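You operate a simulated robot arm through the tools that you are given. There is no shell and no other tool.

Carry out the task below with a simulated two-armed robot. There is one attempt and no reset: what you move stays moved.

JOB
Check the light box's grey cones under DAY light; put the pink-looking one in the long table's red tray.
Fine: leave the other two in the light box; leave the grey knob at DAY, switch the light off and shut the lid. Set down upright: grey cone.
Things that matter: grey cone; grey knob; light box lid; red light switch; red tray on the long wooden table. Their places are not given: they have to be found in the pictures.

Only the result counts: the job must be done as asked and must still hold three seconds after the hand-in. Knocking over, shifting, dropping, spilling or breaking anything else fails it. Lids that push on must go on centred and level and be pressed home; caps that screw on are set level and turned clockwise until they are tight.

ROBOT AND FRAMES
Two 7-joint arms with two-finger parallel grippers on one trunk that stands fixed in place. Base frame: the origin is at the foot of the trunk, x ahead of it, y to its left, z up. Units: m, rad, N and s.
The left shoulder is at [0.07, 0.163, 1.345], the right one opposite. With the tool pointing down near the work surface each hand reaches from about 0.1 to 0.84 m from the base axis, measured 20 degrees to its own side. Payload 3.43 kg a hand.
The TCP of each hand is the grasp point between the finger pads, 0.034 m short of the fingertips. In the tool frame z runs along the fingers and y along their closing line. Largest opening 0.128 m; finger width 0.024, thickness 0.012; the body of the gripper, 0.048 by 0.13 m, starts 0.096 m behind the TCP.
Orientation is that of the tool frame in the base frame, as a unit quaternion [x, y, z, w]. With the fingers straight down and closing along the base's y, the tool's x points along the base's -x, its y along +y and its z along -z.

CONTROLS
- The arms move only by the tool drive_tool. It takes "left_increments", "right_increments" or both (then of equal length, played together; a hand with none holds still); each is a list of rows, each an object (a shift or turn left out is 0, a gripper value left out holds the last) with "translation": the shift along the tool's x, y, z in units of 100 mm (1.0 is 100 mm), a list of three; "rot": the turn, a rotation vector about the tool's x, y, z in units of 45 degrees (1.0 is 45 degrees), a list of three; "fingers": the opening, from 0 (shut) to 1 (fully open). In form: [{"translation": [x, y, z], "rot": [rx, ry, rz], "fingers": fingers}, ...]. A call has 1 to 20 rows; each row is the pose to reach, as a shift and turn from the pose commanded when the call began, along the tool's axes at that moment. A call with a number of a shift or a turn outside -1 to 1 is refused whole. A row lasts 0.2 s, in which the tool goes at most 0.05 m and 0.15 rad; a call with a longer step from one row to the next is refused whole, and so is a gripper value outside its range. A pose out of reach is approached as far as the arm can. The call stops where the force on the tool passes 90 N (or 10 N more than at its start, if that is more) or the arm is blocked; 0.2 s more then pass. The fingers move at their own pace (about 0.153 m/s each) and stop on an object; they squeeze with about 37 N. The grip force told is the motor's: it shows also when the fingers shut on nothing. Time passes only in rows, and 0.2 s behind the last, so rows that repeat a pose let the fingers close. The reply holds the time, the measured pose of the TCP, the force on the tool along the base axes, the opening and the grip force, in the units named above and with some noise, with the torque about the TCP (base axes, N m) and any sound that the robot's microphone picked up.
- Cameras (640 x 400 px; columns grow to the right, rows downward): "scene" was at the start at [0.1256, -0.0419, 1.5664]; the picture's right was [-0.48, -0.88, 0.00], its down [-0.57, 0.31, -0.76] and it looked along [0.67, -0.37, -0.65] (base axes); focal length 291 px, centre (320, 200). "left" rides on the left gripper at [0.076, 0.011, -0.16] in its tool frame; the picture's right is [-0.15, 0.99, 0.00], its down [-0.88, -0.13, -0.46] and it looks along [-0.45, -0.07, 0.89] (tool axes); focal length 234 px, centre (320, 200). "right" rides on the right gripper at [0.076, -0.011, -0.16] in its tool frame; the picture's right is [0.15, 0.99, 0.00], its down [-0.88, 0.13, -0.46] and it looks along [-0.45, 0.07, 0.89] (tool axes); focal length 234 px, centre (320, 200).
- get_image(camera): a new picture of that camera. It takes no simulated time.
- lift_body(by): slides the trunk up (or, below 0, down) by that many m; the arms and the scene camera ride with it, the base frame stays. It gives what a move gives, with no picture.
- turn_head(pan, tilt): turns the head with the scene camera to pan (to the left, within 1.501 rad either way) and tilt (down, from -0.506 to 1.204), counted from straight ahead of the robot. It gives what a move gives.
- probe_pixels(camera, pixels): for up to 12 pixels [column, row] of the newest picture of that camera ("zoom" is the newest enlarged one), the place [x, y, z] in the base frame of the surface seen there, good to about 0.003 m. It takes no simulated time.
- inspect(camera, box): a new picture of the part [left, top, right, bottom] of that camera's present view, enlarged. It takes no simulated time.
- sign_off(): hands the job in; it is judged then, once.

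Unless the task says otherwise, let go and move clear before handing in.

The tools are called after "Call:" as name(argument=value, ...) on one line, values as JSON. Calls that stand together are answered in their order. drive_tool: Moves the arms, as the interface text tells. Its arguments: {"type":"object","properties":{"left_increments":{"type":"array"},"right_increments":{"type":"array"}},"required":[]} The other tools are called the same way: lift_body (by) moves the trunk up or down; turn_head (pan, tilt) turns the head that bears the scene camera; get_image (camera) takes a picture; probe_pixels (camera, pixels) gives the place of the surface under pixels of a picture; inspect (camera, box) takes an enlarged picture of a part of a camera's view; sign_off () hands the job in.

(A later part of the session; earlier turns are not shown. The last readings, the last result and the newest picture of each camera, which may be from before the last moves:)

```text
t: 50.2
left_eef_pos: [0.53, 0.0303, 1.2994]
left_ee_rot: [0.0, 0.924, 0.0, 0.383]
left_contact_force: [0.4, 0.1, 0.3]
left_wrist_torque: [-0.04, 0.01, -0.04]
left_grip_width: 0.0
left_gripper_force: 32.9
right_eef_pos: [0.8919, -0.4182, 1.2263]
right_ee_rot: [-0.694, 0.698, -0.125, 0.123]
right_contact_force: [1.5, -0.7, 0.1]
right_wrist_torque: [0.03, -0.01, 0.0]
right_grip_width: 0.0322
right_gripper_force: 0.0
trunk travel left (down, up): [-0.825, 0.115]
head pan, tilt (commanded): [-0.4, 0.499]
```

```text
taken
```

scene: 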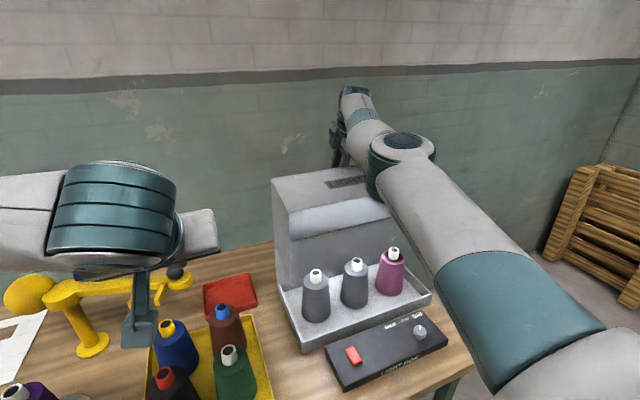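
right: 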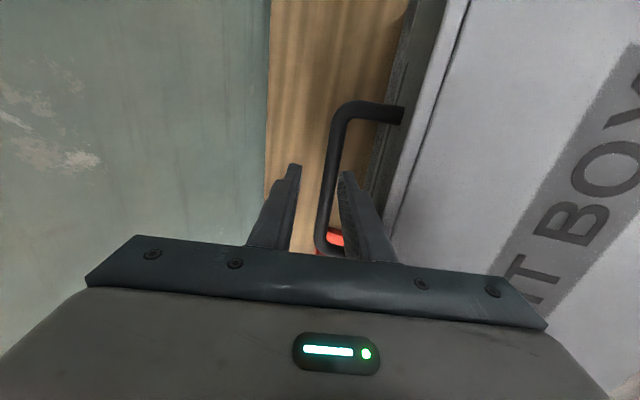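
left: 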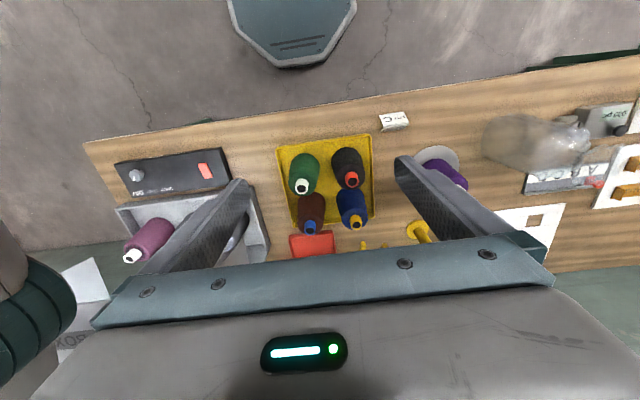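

The reading shows no load (1.5, −0.7, 0.1 N) while the bar sits loose between the fingers (right [330,190]). I'll open a bit more and see if the lid moves.

Call:
probe_pixels(camera="scene", pixels=[[278, 195], [300, 230], [340, 180], [372, 205]])

Call:
drive_tool(right_increments=[{"fingers": 0.4}, {"fingers": 0.4}, {"fingers": 0.4}, {"fingers": 0.4}, {"fingers": 0.4}, {"fingers": 0.4}])

Call:
get_image(camera="right")

Call:
get_image(camera="scene")

Call:
probe_pixels(camera="scene", pixels=[[278, 195], [300, 230], [340, 180], [372, 205]])

```text
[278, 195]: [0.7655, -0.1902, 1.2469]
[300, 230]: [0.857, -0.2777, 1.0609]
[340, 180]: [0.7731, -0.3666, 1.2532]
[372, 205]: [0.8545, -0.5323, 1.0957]
```

```text
t: 51.6
left_eef_pos: [0.5305, 0.0307, 1.3003]
left_ee_rot: [0.001, 0.924, -0.001, 0.383]
left_contact_force: [-0.2, -0.8, -0.8]
left_wrist_torque: [0.01, -0.01, 0.03]
left_grip_width: 0.0
left_gripper_force: 32.8
right_eef_pos: [0.8912, -0.4166, 1.227]
right_ee_rot: [-0.694, 0.699, -0.125, 0.123]
right_contact_force: [0.4, -0.1, -0.1]
right_wrist_torque: [0.01, -0.02, 0.04]
right_grip_width: 0.0513
right_gripper_force: 0.1
trunk travel left (down, up): [-0.825, 0.115]
head pan, tilt (commanded): [-0.4, 0.499]
```

```text
taken
```

right: 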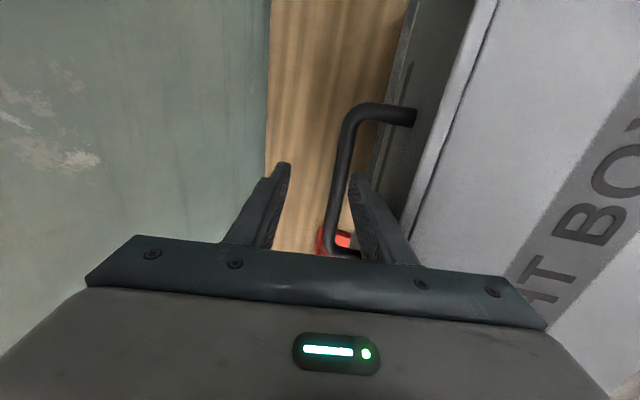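

```text
taken
```

scene: 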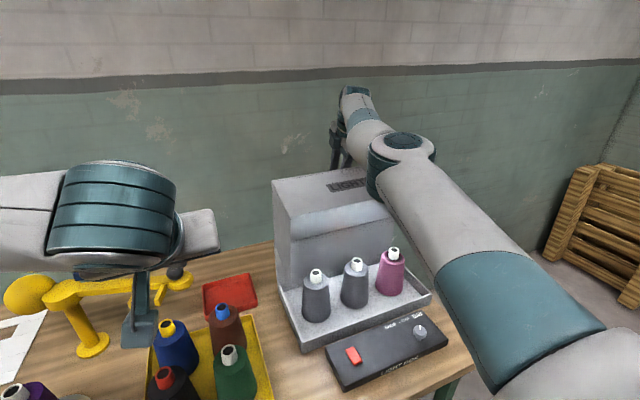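

```text
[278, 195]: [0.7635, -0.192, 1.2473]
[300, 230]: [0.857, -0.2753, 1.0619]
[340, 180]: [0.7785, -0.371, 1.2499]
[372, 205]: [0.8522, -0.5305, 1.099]
```

The bar seems to have drifted with the front finger (right [345,180]), yet the load reads near zero. I'll wait two seconds and look again to tell slow creep from resting contact.

Call:
drive_tool(right_increments=[{"fingers": 0.4}, {"fingers": 0.4}, {"fingers": 0.4}, {"fingers": 0.4}, {"fingers": 0.4}, {"fingers": 0.4}, {"fingers": 0.4}, {"fingers": 0.4}, {"fingers": 0.4}, {"fingers": 0.4}])

Call:
inspect(camera="right", box=[240, 80, 440, 260])

Call:
probe_pixels(camera="zoom", pixels=[[380, 200], [340, 100], [330, 250], [400, 260], [460, 300]])

```text
t: 53.8
left_eef_pos: [0.5293, 0.0299, 1.299]
left_ee_rot: [0.0, 0.924, 0.001, 0.383]
left_contact_force: [-0.3, -0.3, 0.4]
left_wrist_torque: [0.0, 0.01, -0.02]
left_grip_width: 0.0
left_gripper_force: 32.5
right_eef_pos: [0.8906, -0.4184, 1.2268]
right_ee_rot: [-0.695, 0.698, -0.125, 0.123]
right_contact_force: [0.1, -0.8, -0.3]
right_wrist_torque: [-0.01, -0.01, -0.02]
right_grip_width: 0.0512
right_gripper_force: 0.0
trunk travel left (down, up): [-0.825, 0.115]
head pan, tilt (commanded): [-0.4, 0.499]
```

```text
2.22 times, centred on (340, 170) of right
```

zoom: 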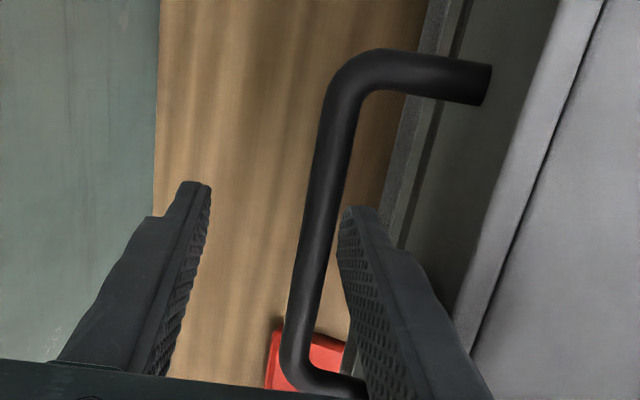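

```text
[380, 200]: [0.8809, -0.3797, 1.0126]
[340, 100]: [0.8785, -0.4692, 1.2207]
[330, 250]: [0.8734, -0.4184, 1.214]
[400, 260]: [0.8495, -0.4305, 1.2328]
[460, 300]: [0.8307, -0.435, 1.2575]
```

The bar is at about (0.877, z 1.22), very near the front finger, with zero load. I'll back the hand off 2 cm toward me and see whether the bar follows.

Call:
drive_tool(right_increments=[{"translation": [0, 0.1, -0.035]}, {"translation": [0, 0.188, -0.07]}, {"translation": [0, 0.188, -0.07]}, {"translation": [0, 0.188, -0.07]}, {"translation": [0, 0.188, -0.07]}])

Call:
inspect(camera="right", box=[240, 80, 440, 260])

Call:
probe_pixels(camera="zoom", pixels=[[340, 100], [330, 150], [320, 200], [310, 250], [400, 260], [460, 300]])

```text
t: 55.0
left_eef_pos: [0.5287, 0.0313, 1.3006]
left_ee_rot: [0.0, 0.924, -0.001, 0.383]
left_contact_force: [1.0, 0.6, 0.4]
left_wrist_torque: [-0.01, 0.01, -0.01]
left_grip_width: 0.0
left_gripper_force: 33.1
right_eef_pos: [0.8708, -0.4166, 1.2262]
right_ee_rot: [-0.694, 0.699, -0.125, 0.122]
right_contact_force: [-0.3, 0.3, -0.2]
right_wrist_torque: [-0.05, -0.03, -0.03]
right_grip_width: 0.0512
right_gripper_force: 0.2
trunk travel left (down, up): [-0.825, 0.115]
head pan, tilt (commanded): [-0.4, 0.499]
```

```text
2.22 times, centred on (340, 170) of right
```

zoom: 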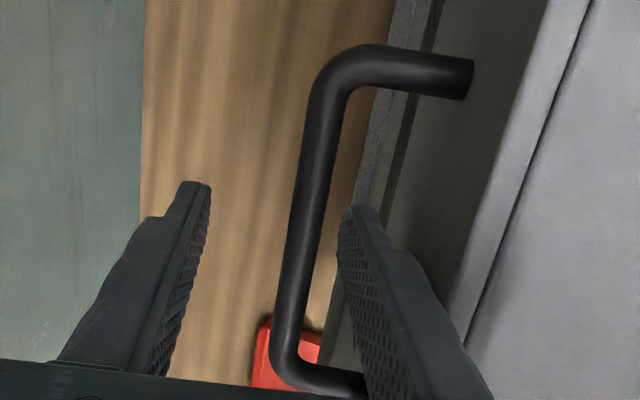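

```text
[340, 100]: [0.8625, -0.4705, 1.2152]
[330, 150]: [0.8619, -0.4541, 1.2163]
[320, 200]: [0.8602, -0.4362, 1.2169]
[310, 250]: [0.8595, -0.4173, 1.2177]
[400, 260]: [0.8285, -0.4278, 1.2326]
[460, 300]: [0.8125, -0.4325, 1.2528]
```

The bar drifted about 1.5 cm toward me after the finger backed off. I'll wait once more to see whether it keeps moving on its own.

Call:
drive_tool(right_increments=[{"fingers": 0.4}, {"fingers": 0.4}, {"fingers": 0.4}, {"fingers": 0.4}, {"fingers": 0.4}, {"fingers": 0.4}, {"fingers": 0.4}, {"fingers": 0.4}, {"fingers": 0.4}, {"fingers": 0.4}])

Call:
inspect(camera="right", box=[240, 80, 440, 260])

Call:
probe_pixels(camera="zoom", pixels=[[340, 100], [330, 150], [320, 200], [310, 250], [400, 260], [460, 300]])

```text
t: 57.2
left_eef_pos: [0.5298, 0.0307, 1.3009]
left_ee_rot: [0.0, 0.924, 0.0, 0.383]
left_contact_force: [-0.3, -0.9, 0.7]
left_wrist_torque: [0.0, 0.0, 0.02]
left_grip_width: 0.0003
left_gripper_force: 33.4
right_eef_pos: [0.8708, -0.4165, 1.2261]
right_ee_rot: [-0.694, 0.698, -0.125, 0.123]
right_contact_force: [0.4, 0.3, 1.0]
right_wrist_torque: [-0.02, 0.02, -0.02]
right_grip_width: 0.0509
right_gripper_force: 0.0
trunk travel left (down, up): [-0.825, 0.115]
head pan, tilt (commanded): [-0.4, 0.499]
```

```text
2.22 times, centred on (340, 170) of right
```

zoom: 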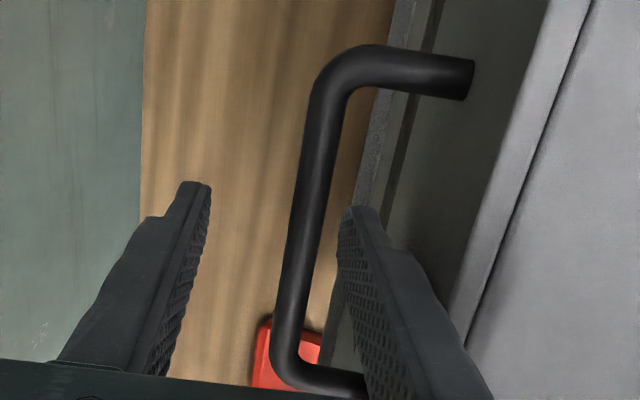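

```text
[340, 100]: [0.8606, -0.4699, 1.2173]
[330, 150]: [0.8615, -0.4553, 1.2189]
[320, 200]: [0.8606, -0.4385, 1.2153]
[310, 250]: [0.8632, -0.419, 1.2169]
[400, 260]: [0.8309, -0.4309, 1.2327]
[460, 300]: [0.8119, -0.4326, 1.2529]
```

Nothing moved in two seconds, so either hinge friction holds it or it rests on the finger. A further 3 cm back-off will tell.

Call:
drive_tool(right_increments=[{"translation": [0, 0.14, -0.05]}, {"translation": [0, 0.281, -0.104]}])

Call:
inspect(camera="right", box=[240, 80, 440, 260])

Call:
probe_pixels(camera="zoom", pixels=[[340, 80], [300, 150], [290, 200], [280, 250], [320, 150], [310, 200], [300, 250], [390, 260]])

```text
t: 57.8
left_eef_pos: [0.5294, 0.0323, 1.301]
left_ee_rot: [-0.001, 0.924, -0.001, 0.383]
left_contact_force: [-0.5, 0.8, -0.4]
left_wrist_torque: [-0.01, -0.02, 0.02]
left_grip_width: 0.0001
left_gripper_force: 33.1
right_eef_pos: [0.84, -0.4174, 1.2266]
right_ee_rot: [-0.695, 0.697, -0.126, 0.123]
right_contact_force: [1.3, 0.6, -0.5]
right_wrist_torque: [-0.02, 0.0, -0.02]
right_grip_width: 0.0507
right_gripper_force: 0.1
trunk travel left (down, up): [-0.825, 0.115]
head pan, tilt (commanded): [-0.4, 0.499]
```

```text
2.22 times, centred on (340, 170) of right
```

zoom: 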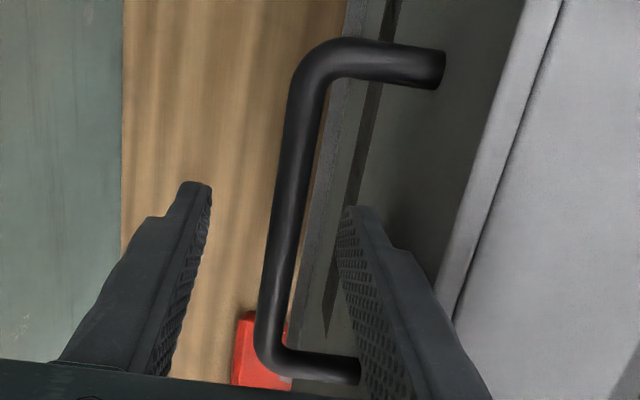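

```text
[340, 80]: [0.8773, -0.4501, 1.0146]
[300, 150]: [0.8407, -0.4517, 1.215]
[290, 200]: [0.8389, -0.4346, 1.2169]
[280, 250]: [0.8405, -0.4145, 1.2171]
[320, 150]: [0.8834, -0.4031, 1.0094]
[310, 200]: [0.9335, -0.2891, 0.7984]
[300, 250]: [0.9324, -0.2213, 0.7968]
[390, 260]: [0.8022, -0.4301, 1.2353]
```

Now a clear gap shows between the bar (enlarged [290,200]) and the front finger while the lid still moved, so it was the finger's outer side pressing on the lid panel that dragged it; the hinge itself holds. I'll narrow the fingers to free them from the panel and withdraw along the tool axis.

Call:
drive_tool(right_increments=[{"fingers": 0.29}, {"fingers": 0.29}, {"fingers": 0.29}])

Call:
drive_tool(right_increments=[{"translation": [0, 0, -0.2]}, {"translation": [0, 0, -0.4]}, {"translation": [0, 0, -0.7]}, {"translation": [0, 0, -1.0]}])

Call:
get_image(camera="right")

Call:
get_image(camera="scene")

```text
t: 58.6
left_eef_pos: [0.5294, 0.0302, 1.2991]
left_ee_rot: [0.0, 0.924, 0.0, 0.382]
left_contact_force: [-0.4, -0.1, -0.3]
left_wrist_torque: [-0.01, 0.03, -0.02]
left_grip_width: 0.0
left_gripper_force: 32.8
right_eef_pos: [0.8417, -0.4171, 1.2268]
right_ee_rot: [-0.695, 0.698, -0.125, 0.123]
right_contact_force: [0.6, 0.9, 0.5]
right_wrist_torque: [-0.02, -0.05, -0.01]
right_grip_width: 0.037
right_gripper_force: 0.2
trunk travel left (down, up): [-0.825, 0.115]
head pan, tilt (commanded): [-0.4, 0.499]
```

```text
t: 59.6
left_eef_pos: [0.5286, 0.0315, 1.3008]
left_ee_rot: [0.0, 0.924, 0.0, 0.382]
left_contact_force: [0.8, 0.2, -0.2]
left_wrist_torque: [0.03, 0.03, 0.0]
left_grip_width: 0.0
left_gripper_force: 33.1
right_eef_pos: [0.8063, -0.4158, 1.3207]
right_ee_rot: [-0.694, 0.698, -0.126, 0.124]
right_contact_force: [0.0, -0.5, -0.7]
right_wrist_torque: [0.02, -0.06, -0.01]
right_grip_width: 0.037
right_gripper_force: 0.1
trunk travel left (down, up): [-0.825, 0.115]
head pan, tilt (commanded): [-0.4, 0.499]
```

```text
taken
```

right: 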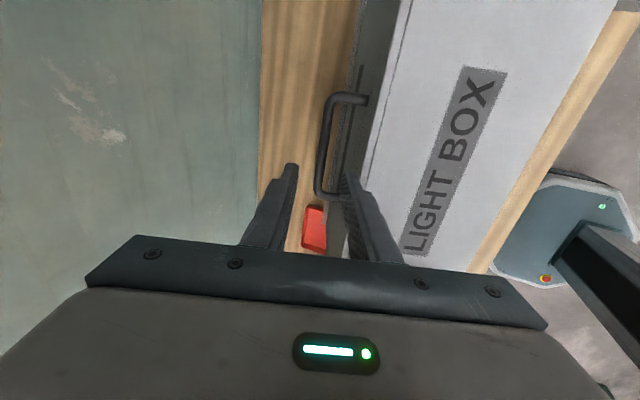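

```text
taken
```

scene: 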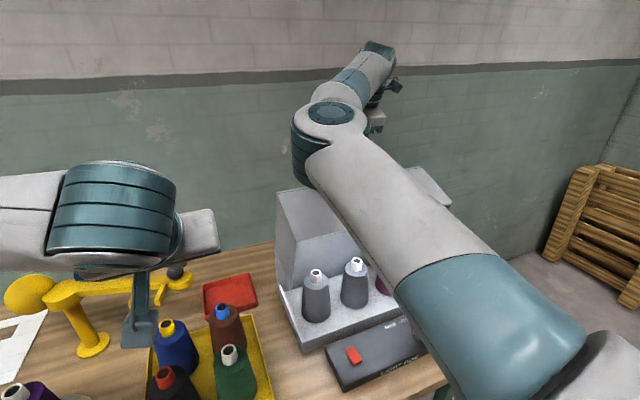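

The hand is free and the lid stays up by itself at about 71°. I'll back the right hand away over the front edge, level it, and reorient it to point forward.

Call:
drive_tool(right_increments=[{"translation": [0, 0.25, -0.27]}, {"translation": [0, 0.5, -0.54]}, {"translation": [0, 0.765, -0.816]}])

Call:
drive_tool(right_increments=[{"translation": [0, 0.4, -0.13], "rot": [-0.15, 0, 0]}, {"translation": [0, 0.8, -0.26], "rot": [-0.3, 0, 0]}, {"translation": [0, 0.94, -0.35], "rot": [-0.45, 0, 0]}])

Call:
drive_tool(right_increments=[{"rot": [0, 0, 0.18]}, {"rot": [0, 0, 0.36]}, {"rot": [0, 0, 0.54]}, {"rot": [0, 0, 0.72]}, {"rot": [0, 0, 0.9]}, {"rot": [0, 0, 1.0]}])

Call:
get_image(camera="scene")

```text
t: 60.4
left_eef_pos: [0.5288, 0.0315, 1.3009]
left_ee_rot: [0.0, 0.924, 0.0, 0.383]
left_contact_force: [0.5, 0.4, -0.4]
left_wrist_torque: [0.01, 0.01, -0.01]
left_grip_width: 0.0
left_gripper_force: 32.9
right_eef_pos: [0.7061, -0.4164, 1.3708]
right_ee_rot: [-0.695, 0.697, -0.125, 0.125]
right_contact_force: [-0.1, -0.2, -0.3]
right_wrist_torque: [-0.04, -0.03, 0.03]
right_grip_width: 0.0371
right_gripper_force: 0.0
trunk travel left (down, up): [-0.825, 0.115]
head pan, tilt (commanded): [-0.4, 0.499]
```

```text
t: 61.2
left_eef_pos: [0.5306, 0.0293, 1.2994]
left_ee_rot: [0.0, 0.924, 0.0, 0.382]
left_contact_force: [0.1, 0.1, -0.7]
left_wrist_torque: [-0.01, 0.0, 0.01]
left_grip_width: 0.0001
left_gripper_force: 33.0
right_eef_pos: [0.6068, -0.4158, 1.3704]
right_ee_rot: [-0.705, 0.709, 0.002, -0.001]
right_contact_force: [0.1, -0.2, -0.3]
right_wrist_torque: [0.0, 0.05, 0.0]
right_grip_width: 0.037
right_gripper_force: 0.1
trunk travel left (down, up): [-0.825, 0.115]
head pan, tilt (commanded): [-0.4, 0.499]
```

```text
t: 62.6
left_eef_pos: [0.5295, 0.0309, 1.2995]
left_ee_rot: [0.001, 0.924, 0.0, 0.383]
left_contact_force: [0.2, 1.0, -0.4]
left_wrist_torque: [-0.01, -0.03, 0.03]
left_grip_width: 0.0
left_gripper_force: 32.8
right_eef_pos: [0.6055, -0.4161, 1.369]
right_ee_rot: [-0.379, 0.925, 0.0, -0.001]
right_contact_force: [0.0, 0.9, 0.2]
right_wrist_torque: [0.01, -0.01, 0.04]
right_grip_width: 0.0369
right_gripper_force: 0.0
trunk travel left (down, up): [-0.825, 0.115]
head pan, tilt (commanded): [-0.4, 0.499]
```

```text
taken
```

scene: 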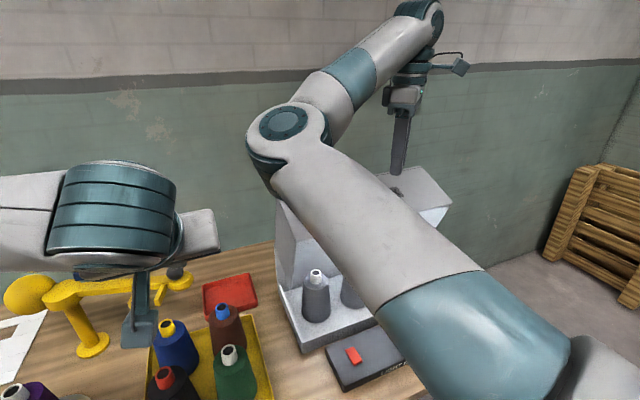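

The lid still stands. I'll finish the yaw back to zero, then pitch the hand forward with closed fingers.

Call:
drive_tool(right_increments=[{"rot": [0, 0, 0.18], "fingers": 0}, {"rot": [0, 0, 0.36]}, {"rot": [0, 0, 0.54]}, {"rot": [0, 0, 0.72]}, {"rot": [0, 0, 0.9]}, {"rot": [0, 0, 0.99]}])

Call:
drive_tool(right_increments=[{"translation": [0.1, -0.1, 0.1], "rot": [0, -0.17, 0]}, {"translation": [0.2, -0.2, 0.25], "rot": [0, -0.34, 0]}, {"translation": [0.3, -0.3, 0.4], "rot": [0, -0.51, 0]}, {"translation": [0.35, -0.4, 0.6], "rot": [0, -0.68, 0]}, {"translation": [0.4, -0.5, 0.8], "rot": [0, -0.85, 0]}, {"translation": [0.4, -0.5, 1.0], "rot": [0, -1.0, 0]}])

Call:
get_image(camera="scene")

Call:
get_image(camera="right")

```text
t: 64.0
left_eef_pos: [0.5292, 0.031, 1.3011]
left_ee_rot: [0.0, 0.924, 0.0, 0.383]
left_contact_force: [-0.4, -0.4, 0.2]
left_wrist_torque: [0.01, 0.01, -0.03]
left_grip_width: 0.0
left_gripper_force: 32.9
right_eef_pos: [0.607, -0.4157, 1.3707]
right_ee_rot: [0.0, 1.0, -0.001, 0.0]
right_contact_force: [-0.1, 0.2, 0.4]
right_wrist_torque: [-0.04, 0.01, 0.0]
right_grip_width: 0.0
right_gripper_force: 31.9
trunk travel left (down, up): [-0.825, 0.115]
head pan, tilt (commanded): [-0.4, 0.499]
```

```text
t: 65.4
left_eef_pos: [0.5305, 0.0316, 1.3005]
left_ee_rot: [0.0, 0.924, 0.0, 0.382]
left_contact_force: [-0.7, 0.7, -0.3]
left_wrist_torque: [0.02, 0.0, -0.02]
left_grip_width: 0.0
left_gripper_force: 33.0
right_eef_pos: [0.5661, -0.4669, 1.2704]
right_ee_rot: [-0.001, 0.924, -0.001, 0.383]
right_contact_force: [-0.1, 0.4, -0.5]
right_wrist_torque: [-0.02, -0.04, 0.0]
right_grip_width: 0.0002
right_gripper_force: 33.1
trunk travel left (down, up): [-0.825, 0.115]
head pan, tilt (commanded): [-0.4, 0.499]
```

```text
taken
```

scene: 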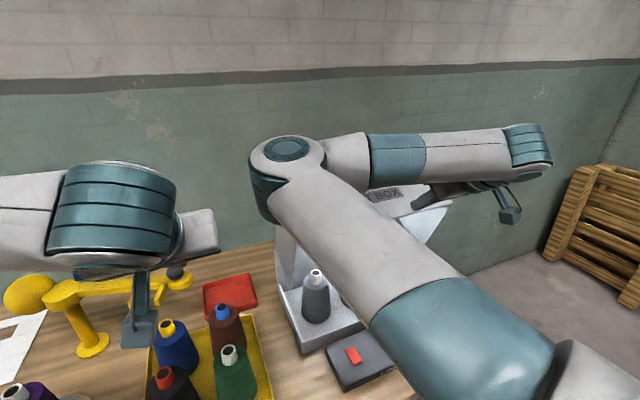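

```text
taken
```

right: 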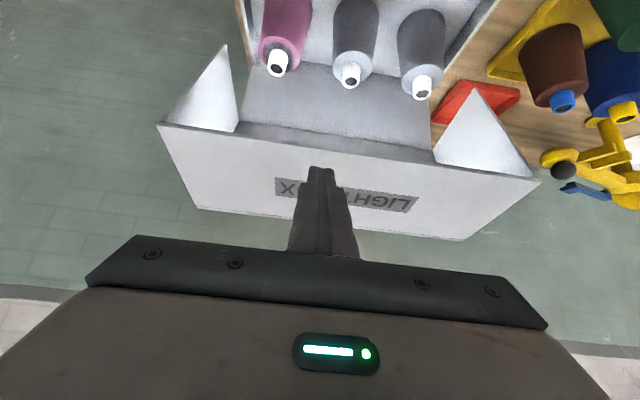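

The hand is pitched 45° forward with good reach, and its camera sees all three cones (pink [282,35], grey [352,40], grey [420,50]) and the hood. I'll measure them.

Call:
probe_pixels(camera="right", pixels=[[277, 68], [278, 55], [285, 25], [262, 35], [303, 35], [351, 80], [351, 65], [355, 30], [422, 92], [420, 45], [160, 125], [538, 180]])

Call:
inspect(camera="right", box=[220, 0, 480, 140])

```text
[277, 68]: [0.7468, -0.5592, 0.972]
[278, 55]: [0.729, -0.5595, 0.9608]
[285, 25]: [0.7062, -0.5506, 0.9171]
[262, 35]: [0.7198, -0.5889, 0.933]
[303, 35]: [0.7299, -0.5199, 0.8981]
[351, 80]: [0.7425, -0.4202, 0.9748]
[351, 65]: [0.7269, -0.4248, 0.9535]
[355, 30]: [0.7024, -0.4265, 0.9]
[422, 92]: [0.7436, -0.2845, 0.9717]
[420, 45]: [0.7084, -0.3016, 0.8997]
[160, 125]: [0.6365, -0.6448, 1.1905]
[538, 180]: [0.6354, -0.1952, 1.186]
```

```text
2.46 times, centred on (350, 70) of right
```

zoom: 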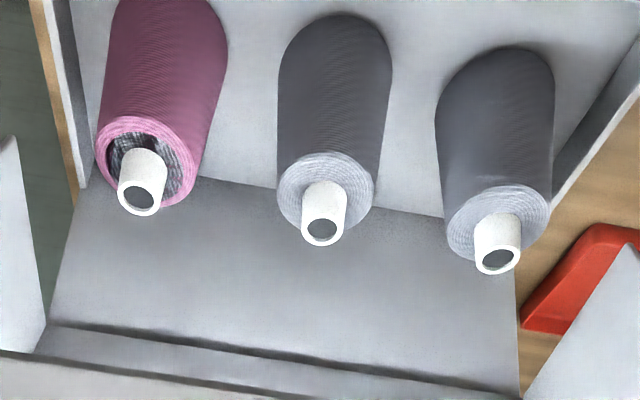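

The pink cone's axis is at about (0.744,-0.559), the greys at y≈−0.42 and −0.285; the hood's lower front edge is at (0.636, z 1.188). I'll slip the closed fingers under that edge and push it up and away to open the lid further.

Call:
drive_tool(right_increments=[{"translation": [0.3, 0.1, 0]}, {"translation": [0.55, 0.17, 0]}, {"translation": [0.55, 0.17, 0.4]}, {"translation": [0.55, 0.17, 0.8]}, {"translation": [0.55, 0.17, 0.9]}])

Call:
get_image(camera="right")

Call:
get_image(camera="scene")

```text
t: 66.6
left_eef_pos: [0.5286, 0.0299, 1.3006]
left_ee_rot: [0.0, 0.924, 0.0, 0.383]
left_contact_force: [0.0, 0.1, 0.7]
left_wrist_torque: [-0.01, 0.02, 0.03]
left_grip_width: 0.0
left_gripper_force: 33.3
right_eef_pos: [0.5908, -0.4479, 1.1675]
right_ee_rot: [-0.002, 0.924, 0.0, 0.383]
right_contact_force: [-0.3, 0.0, 0.4]
right_wrist_torque: [0.02, -0.03, 0.04]
right_grip_width: 0.0
right_gripper_force: 32.8
trunk travel left (down, up): [-0.825, 0.115]
head pan, tilt (commanded): [-0.4, 0.499]
```

```text
taken
```

right: 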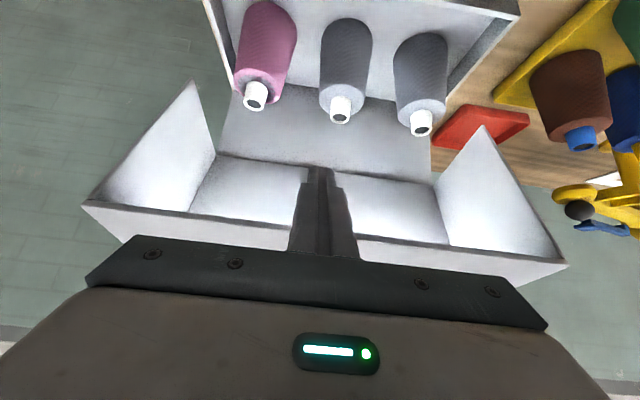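

```text
taken
```

scene: 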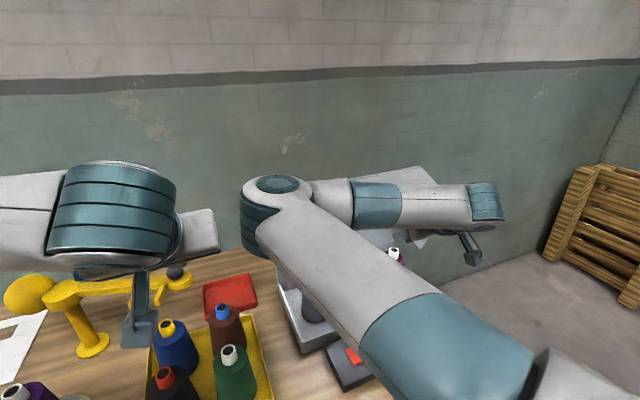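

The fingers are under the hood's front edge (right [320,180]). I'll push up-and-forward along the tool's −x.

Call:
drive_tool(right_increments=[{"translation": [-0.2, 0, 0]}, {"translation": [-0.4, 0, 0]}, {"translation": [-0.6, 0, 0]}, {"translation": [-0.8, 0, 0]}, {"translation": [-1.0, 0, 0]}])

Call:
drive_tool(right_increments=[{"translation": [-0.2, 0, 0]}, {"translation": [-0.4, 0, 0]}, {"translation": [-0.6, 0, 0]}, {"translation": [-0.7, 0, 0]}])

Call:
get_image(camera="right")

Call:
get_image(camera="scene")

```text
t: 67.8
left_eef_pos: [0.5296, 0.0312, 1.298]
left_ee_rot: [0.0, 0.924, 0.0, 0.383]
left_contact_force: [-0.4, 0.0, -0.7]
left_wrist_torque: [-0.01, 0.0, 0.02]
left_grip_width: 0.0
left_gripper_force: 33.3
right_eef_pos: [0.6609, -0.4501, 1.238]
right_ee_rot: [0.0, 0.924, -0.001, 0.382]
right_contact_force: [-1.8, -0.8, -3.6]
right_wrist_torque: [0.01, 0.1, -0.02]
right_grip_width: 0.0003
right_gripper_force: 33.1
trunk travel left (down, up): [-0.825, 0.115]
head pan, tilt (commanded): [-0.4, 0.499]
```

```text
t: 68.8
left_eef_pos: [0.5266, 0.0306, 1.2998]
left_ee_rot: [0.0, 0.924, 0.0, 0.383]
left_contact_force: [-0.8, 0.0, -0.6]
left_wrist_torque: [-0.02, 0.04, -0.01]
left_grip_width: 0.0
left_gripper_force: 33.3
right_eef_pos: [0.7063, -0.4495, 1.2814]
right_ee_rot: [0.001, 0.927, 0.002, 0.376]
right_contact_force: [-34.7, 9.7, -34.1]
right_wrist_torque: [0.21, 1.49, 0.52]
right_grip_width: 0.0
right_gripper_force: 32.1
trunk travel left (down, up): [-0.825, 0.115]
head pan, tilt (commanded): [-0.4, 0.499]
```

```text
taken
```

right: 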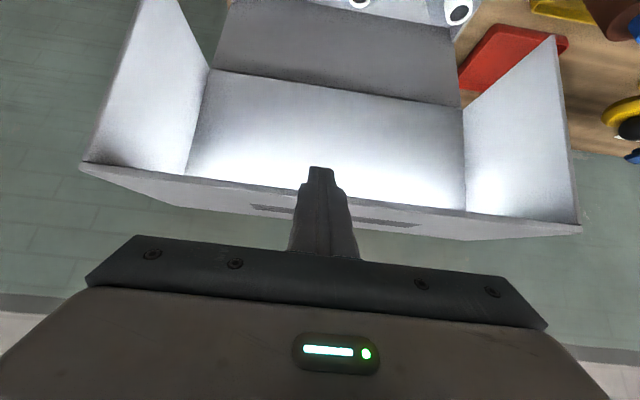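

```text
taken
```

scene: 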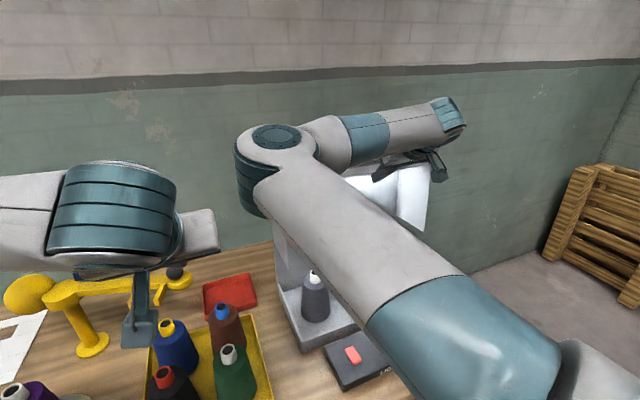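

The force climbed to ~48 N at the end, so the lid has reached its stop at about 90°. I'll back off and check that it stays.

Call:
drive_tool(right_increments=[{"translation": [0.2, 0, 0]}, {"translation": [0.5, 0, 0]}, {"translation": [0.9, 0, -0.1]}, {"translation": [1.0, 0, -0.4]}, {"translation": [1.0, 0, -0.8]}])

Call:
get_image(camera="right")

Call:
get_image(camera="scene")

```text
t: 70.0
left_eef_pos: [0.5272, 0.0315, 1.3006]
left_ee_rot: [0.0, 0.924, 0.0, 0.383]
left_contact_force: [-0.2, -0.8, -0.5]
left_wrist_torque: [0.0, 0.02, 0.06]
left_grip_width: 0.0001
left_gripper_force: 32.8
right_eef_pos: [0.5814, -0.4474, 1.2759]
right_ee_rot: [0.0, 0.923, -0.001, 0.384]
right_contact_force: [-0.2, -0.2, 0.4]
right_wrist_torque: [0.02, -0.03, 0.02]
right_grip_width: 0.0
right_gripper_force: 32.7
trunk travel left (down, up): [-0.825, 0.115]
head pan, tilt (commanded): [-0.4, 0.499]
```

```text
taken
```

right: 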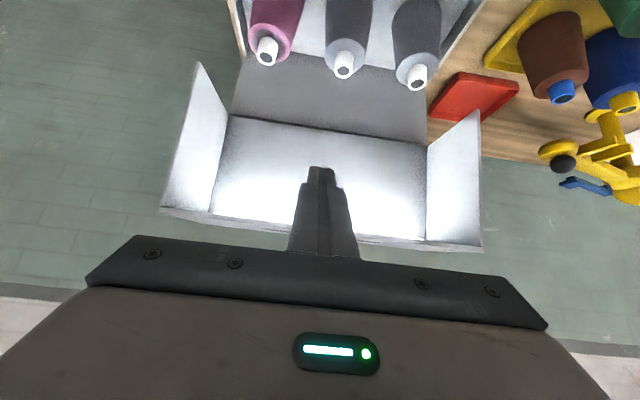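

```text
taken
```

scene: 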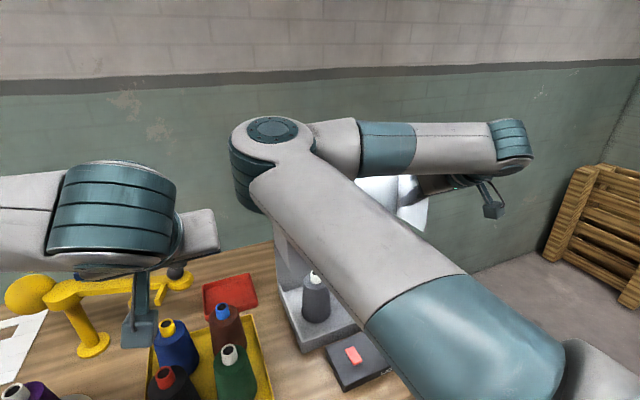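

The lid stays open on its own at its stop. Next I'll bring the right hand, fingers open and pitched about 35°, to a point behind and above the pink cone.

Call:
drive_tool(right_increments=[{"translation": [0.14, -0.25, 0.14], "rot": [0, 0.07, 0], "fingers": 0.8}, {"translation": [0.28, -0.5, 0.28], "rot": [0, 0.14, 0]}, {"translation": [0.42, -0.75, 0.42], "rot": [0, 0.22, 0]}, {"translation": [0.567, -1.0, 0.564], "rot": [0, 0.22, 0]}])

Call:
drive_tool(right_increments=[{"translation": [0.02, -0.04, 0.32]}, {"translation": [0.04, -0.08, 0.64]}, {"translation": [0.054, -0.12, 0.94]}])

Call:
get_image(camera="right")

Call:
get_image(camera="scene")

```text
t: 71.0
left_eef_pos: [0.5307, 0.0291, 1.3003]
left_ee_rot: [0.0, 0.924, 0.0, 0.383]
left_contact_force: [1.1, 0.0, -0.5]
left_wrist_torque: [0.04, 0.01, 0.03]
left_grip_width: 0.0
left_gripper_force: 33.2
right_eef_pos: [0.5847, -0.5504, 1.1924]
right_ee_rot: [0.0, 0.954, 0.0, 0.3]
right_contact_force: [0.5, -0.4, 0.0]
right_wrist_torque: [0.03, -0.01, 0.06]
right_grip_width: 0.1025
right_gripper_force: 0.1
trunk travel left (down, up): [-0.825, 0.115]
head pan, tilt (commanded): [-0.4, 0.499]
```

```text
t: 71.8
left_eef_pos: [0.5294, 0.0295, 1.3002]
left_ee_rot: [0.001, 0.924, 0.0, 0.383]
left_contact_force: [0.1, 0.4, 0.3]
left_wrist_torque: [0.02, 0.02, 0.0]
left_grip_width: 0.0
left_gripper_force: 33.0
right_eef_pos: [0.634, -0.5605, 1.1144]
right_ee_rot: [-0.001, 0.953, 0.0, 0.302]
right_contact_force: [0.9, -0.2, 0.5]
right_wrist_torque: [0.06, 0.0, 0.01]
right_grip_width: 0.1024
right_gripper_force: 0.1
trunk travel left (down, up): [-0.825, 0.115]
head pan, tilt (commanded): [-0.4, 0.499]
```

```text
taken
```

right: 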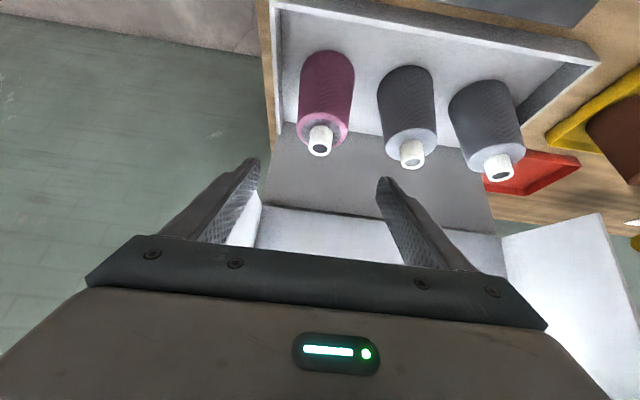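

```text
taken
```

scene: 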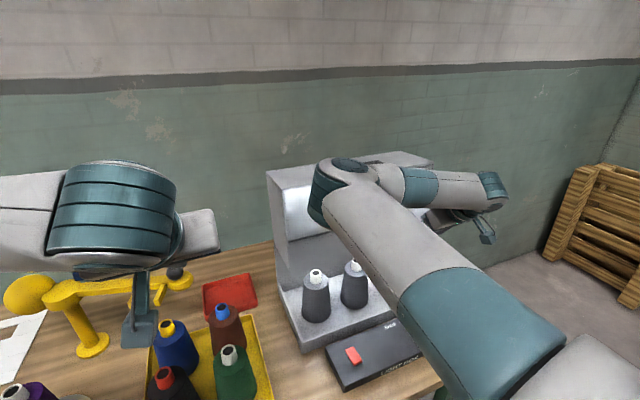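

The hand is at (0.634,-0.561,1.114) behind the pink cone (right [325,95]). I'll measure the pink cone precisely from here.

Call:
inspect(camera="right", box=[260, 20, 460, 190])

Call:
probe_pixels(camera="right", pixels=[[319, 152], [319, 140], [308, 140], [333, 140], [326, 115], [327, 90], [300, 110], [353, 110], [327, 60], [411, 150], [497, 172], [290, 60]])

```text
2.35 times, centred on (360, 105) of right
```

zoom: 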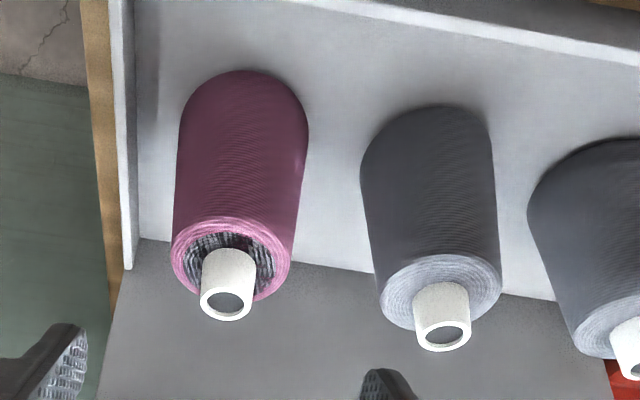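

```text
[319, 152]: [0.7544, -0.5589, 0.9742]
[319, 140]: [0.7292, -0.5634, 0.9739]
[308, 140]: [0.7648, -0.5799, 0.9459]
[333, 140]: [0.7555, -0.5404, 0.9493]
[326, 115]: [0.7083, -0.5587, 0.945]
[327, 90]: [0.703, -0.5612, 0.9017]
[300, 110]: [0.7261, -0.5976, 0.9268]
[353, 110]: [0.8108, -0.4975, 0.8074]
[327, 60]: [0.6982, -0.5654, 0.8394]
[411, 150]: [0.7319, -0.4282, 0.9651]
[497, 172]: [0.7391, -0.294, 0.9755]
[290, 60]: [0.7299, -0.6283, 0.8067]
```

The pink cone's axis comes out at (0.742,-0.560), ~78 mm across at z 0.90, so the open fingers (102 mm) clear it. I'll advance along the tool axis, stopping short to check.

Call:
drive_tool(right_increments=[{"translation": [0.16, 0, 0.3]}, {"translation": [0.316, 0, 0.6]}, {"translation": [0.316, 0, 0.95]}, {"translation": [0.316, 0, 1.0]}])

Call:
drive_tool(right_increments=[{"translation": [0, 0, 0.2]}, {"translation": [0, 0, 0.4]}, {"translation": [0, 0, 0.6]}])

Call:
get_image(camera="right")

Call:
get_image(camera="scene")

```text
t: 72.8
left_eef_pos: [0.529, 0.0312, 1.3]
left_ee_rot: [0.0, 0.924, 0.0, 0.382]
left_contact_force: [-0.9, -0.4, 0.1]
left_wrist_torque: [0.04, -0.04, -0.04]
left_grip_width: 0.0
left_gripper_force: 33.1
right_eef_pos: [0.6659, -0.5615, 1.0128]
right_ee_rot: [0.0, 0.953, -0.001, 0.302]
right_contact_force: [0.0, 0.7, 0.7]
right_wrist_torque: [0.01, 0.0, -0.02]
right_grip_width: 0.1021
right_gripper_force: 0.0
trunk travel left (down, up): [-0.825, 0.115]
head pan, tilt (commanded): [-0.4, 0.499]
```

```text
t: 73.6
left_eef_pos: [0.5298, 0.0303, 1.3]
left_ee_rot: [0.0, 0.924, 0.0, 0.382]
left_contact_force: [-0.2, -0.1, -0.1]
left_wrist_torque: [0.02, 0.0, -0.04]
left_grip_width: 0.0
left_gripper_force: 33.0
right_eef_pos: [0.7003, -0.562, 0.9647]
right_ee_rot: [0.0, 0.954, -0.001, 0.301]
right_contact_force: [-0.8, -0.2, -0.1]
right_wrist_torque: [-0.04, 0.03, 0.01]
right_grip_width: 0.1025
right_gripper_force: 0.1
trunk travel left (down, up): [-0.825, 0.115]
head pan, tilt (commanded): [-0.4, 0.499]
```

```text
taken
```

right: 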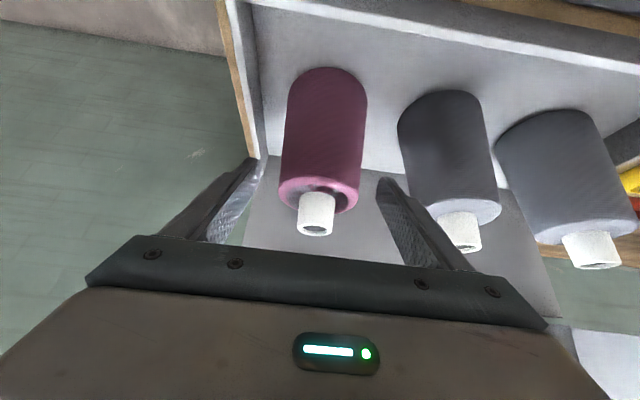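

```text
taken
```

scene: 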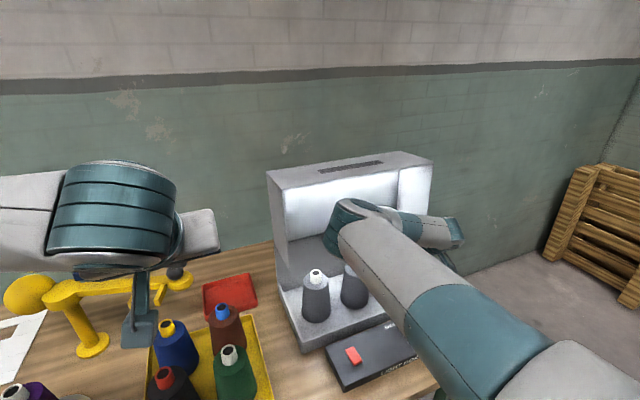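

The pink cone (right [322,140]) sits between the open fingers. The elbow (scene [345,225]) has come lower, so I'll check its clearance from the grey cones before the last advance.

Call:
probe_pixels(camera="scene", pixels=[[350, 210], [335, 230], [340, 248], [355, 245], [380, 260], [440, 225], [425, 240], [350, 295], [315, 275]])

Call:
probe_pixels(camera="right", pixels=[[322, 150], [322, 110], [284, 160], [359, 160], [316, 200], [243, 165], [383, 185]])

```text
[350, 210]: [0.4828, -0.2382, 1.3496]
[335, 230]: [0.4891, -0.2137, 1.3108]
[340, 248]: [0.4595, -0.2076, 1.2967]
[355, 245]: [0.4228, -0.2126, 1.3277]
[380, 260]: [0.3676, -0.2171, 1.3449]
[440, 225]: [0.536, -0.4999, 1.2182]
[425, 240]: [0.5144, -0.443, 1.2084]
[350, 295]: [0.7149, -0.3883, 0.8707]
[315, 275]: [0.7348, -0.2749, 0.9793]
```

```text
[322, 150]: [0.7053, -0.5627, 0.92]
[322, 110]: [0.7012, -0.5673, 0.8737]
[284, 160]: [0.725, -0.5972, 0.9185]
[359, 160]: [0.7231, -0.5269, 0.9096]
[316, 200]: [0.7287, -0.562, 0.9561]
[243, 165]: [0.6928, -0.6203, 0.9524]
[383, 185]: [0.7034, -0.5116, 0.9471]
```

All clear: elbow at z≈1.3, and the cone's axis y ≈ −0.562 matches the hand. I'll advance the last 57 mm and close on the cone.

Call:
drive_tool(right_increments=[{"translation": [0, 0, 0.2]}, {"translation": [0, 0, 0.4]}, {"translation": [0, 0, 0.57]}, {"translation": [0, 0, 0.57]}])

Call:
get_image(camera="right")

```text
t: 74.6
left_eef_pos: [0.5294, 0.0302, 1.2997]
left_ee_rot: [0.0, 0.924, 0.0, 0.382]
left_contact_force: [-0.5, -0.4, -0.9]
left_wrist_torque: [0.02, 0.01, -0.02]
left_grip_width: 0.0
left_gripper_force: 33.0
right_eef_pos: [0.7339, -0.5612, 0.9194]
right_ee_rot: [0.0, 0.953, -0.001, 0.302]
right_contact_force: [-0.2, 1.1, 0.9]
right_wrist_torque: [-0.03, 0.01, 0.05]
right_grip_width: 0.1024
right_gripper_force: 0.1
trunk travel left (down, up): [-0.825, 0.115]
head pan, tilt (commanded): [-0.4, 0.499]
```

```text
taken
```

right: 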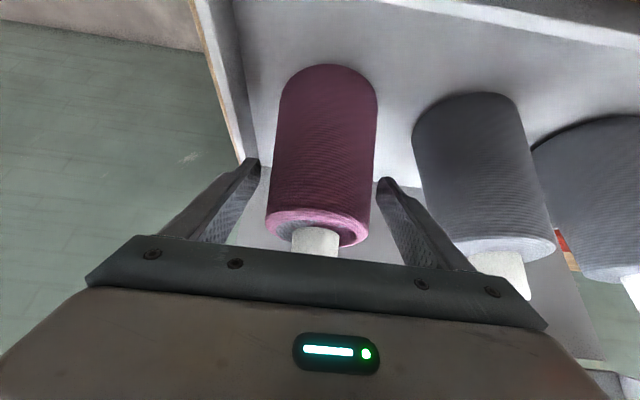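

The fingers straddle the cone. I'll close and lift it 3 cm to test the hold.

Call:
drive_tool(right_increments=[{"fingers": 0}, {"fingers": 0}, {"fingers": 0}, {"fingers": 0}, {"translation": [-0.057, 0, -0.082]}, {"translation": [-0.115, 0, -0.164]}, {"translation": [-0.172, 0, -0.246]}, {"translation": [-0.172, 0, -0.246]}])

Call:
get_image(camera="right")

Call:
get_image(camera="scene")

```text
t: 76.4
left_eef_pos: [0.5306, 0.03, 1.3003]
left_ee_rot: [0.0, 0.924, 0.0, 0.382]
left_contact_force: [0.0, -0.4, -0.1]
left_wrist_torque: [0.01, 0.02, 0.01]
left_grip_width: 0.0
left_gripper_force: 33.1
right_eef_pos: [0.7324, -0.5611, 0.9487]
right_ee_rot: [-0.001, 0.954, 0.001, 0.3]
right_contact_force: [0.9, -0.3, -5.4]
right_wrist_torque: [-0.04, 0.06, 0.0]
right_grip_width: 0.0844
right_gripper_force: 37.2
trunk travel left (down, up): [-0.825, 0.115]
head pan, tilt (commanded): [-0.4, 0.499]
```

```text
taken
```

right: 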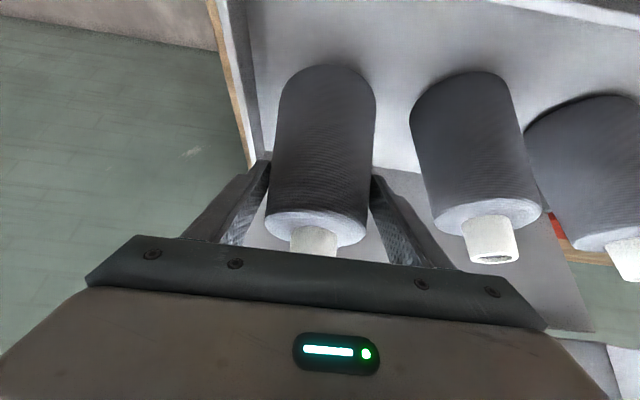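

```text
taken
```

scene: 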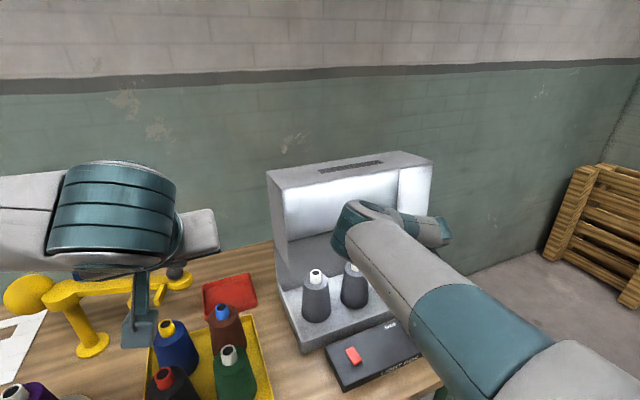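

The pink cone is held (84 mm opening, 37 N grip, ~5 N weight); it reads grey again outside its lit spot. I'll lift it further while moving the left arm out of the way to the left.

Call:
drive_tool(right_increments=[{"translation": [-0.1, 0, -0.143]}, {"translation": [-0.2, 0, -0.287]}, {"translation": [-0.3, 0, -0.43]}, {"translation": [-0.402, 0, -0.573]}], left_increments=[{"translation": [0.05, 0.25, -0.16]}, {"translation": [0.1, 0.5, -0.32]}, {"translation": [0.16, 0.75, -0.48]}, {"translation": [0.21, 1.0, -0.636]}])

Call:
drive_tool(right_increments=[{"translation": [0.12, 0, -0.2]}, {"translation": [0.25, 0, -0.42]}, {"translation": [0.38, 0, -0.63]}, {"translation": [0.508, 0, -0.844]}], left_increments=[{"translation": [0.05, 0.25, -0.16]}, {"translation": [0.1, 0.5, -0.32]}, {"translation": [0.16, 0.75, -0.48]}, {"translation": [0.21, 1.0, -0.636]}])

Call:
get_image(camera="right")

Call:
get_image(camera="scene")

```text
t: 77.4
left_eef_pos: [0.4798, 0.1262, 1.3361]
left_ee_rot: [-0.001, 0.925, 0.0, 0.381]
left_contact_force: [-0.7, 0.5, 0.3]
left_wrist_torque: [-0.04, -0.04, -0.01]
left_grip_width: 0.0
left_gripper_force: 32.9
left hand out of reach, approached as far as the arm can: row 4
right_eef_pos: [0.732, -0.5603, 1.02]
right_ee_rot: [-0.002, 0.954, 0.0, 0.301]
right_contact_force: [0.1, 0.2, -4.8]
right_wrist_torque: [-0.03, 0.07, 0.0]
right_grip_width: 0.0845
right_gripper_force: 37.0
trunk travel left (down, up): [-0.825, 0.115]
head pan, tilt (commanded): [-0.4, 0.499]
```

```text
t: 78.4
left_eef_pos: [0.4507, 0.2252, 1.4021]
left_ee_rot: [0.0, 0.924, -0.001, 0.382]
left_contact_force: [-0.7, -0.4, 0.7]
left_wrist_torque: [-0.03, -0.01, -0.03]
left_grip_width: 0.0
left_gripper_force: 32.9
left hand out of reach, approached as far as the arm can: row 1, 2, 3, 4
right_eef_pos: [0.6413, -0.561, 1.0602]
right_ee_rot: [0.0, 0.953, -0.001, 0.302]
right_contact_force: [0.5, 0.6, -5.0]
right_wrist_torque: [-0.04, 0.1, -0.02]
right_grip_width: 0.0842
right_gripper_force: 37.1
trunk travel left (down, up): [-0.825, 0.115]
head pan, tilt (commanded): [-0.4, 0.499]
```

```text
taken
```

right: 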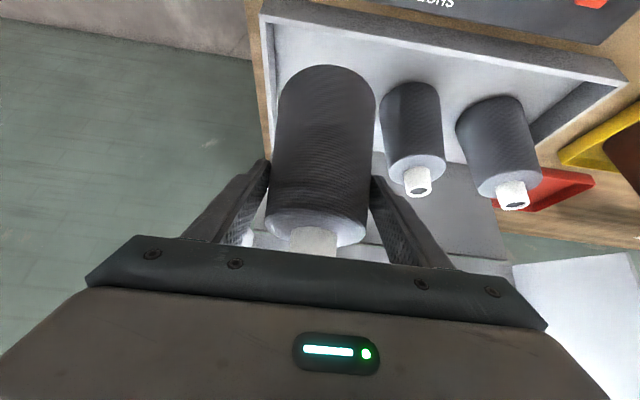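

```text
taken
```

scene: 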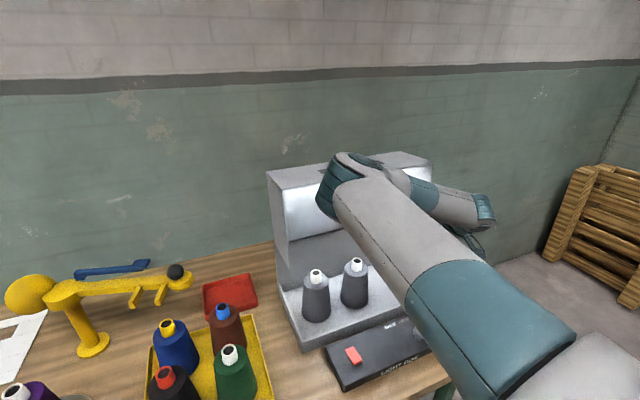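

The left arm is clear and the gadget and red tray are fully visible (scene gadget ball [176,271], tray [230,293]). I'll measure them to plan the placing path.

Call:
probe_pixels(camera="scene", pixels=[[176, 271], [185, 285], [158, 300], [133, 303], [150, 285], [60, 295], [203, 288], [250, 276], [256, 303], [209, 315], [230, 297], [222, 312]])

Call:
inspect(camera="scene", box=[100, 240, 300, 370])

```text
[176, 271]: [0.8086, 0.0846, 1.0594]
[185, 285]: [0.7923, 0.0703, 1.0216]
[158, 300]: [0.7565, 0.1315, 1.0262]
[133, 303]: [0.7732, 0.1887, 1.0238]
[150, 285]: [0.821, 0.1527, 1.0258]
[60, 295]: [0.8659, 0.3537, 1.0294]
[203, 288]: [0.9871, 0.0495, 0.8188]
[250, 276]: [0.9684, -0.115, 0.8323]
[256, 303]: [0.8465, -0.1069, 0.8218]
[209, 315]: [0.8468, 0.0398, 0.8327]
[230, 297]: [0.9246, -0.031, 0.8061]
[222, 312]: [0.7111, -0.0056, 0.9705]
```

```text
3.08 times, centred on (200, 305) of scene
```

zoom: 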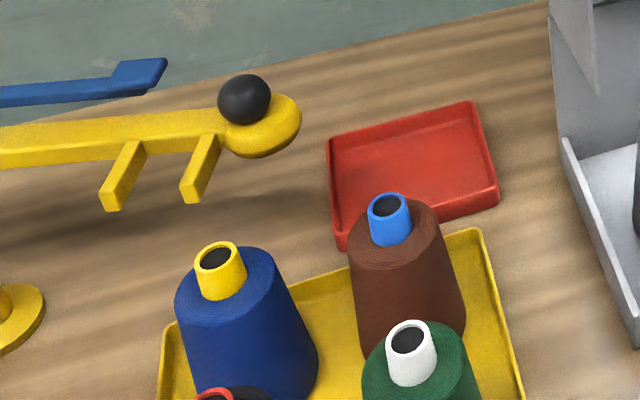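

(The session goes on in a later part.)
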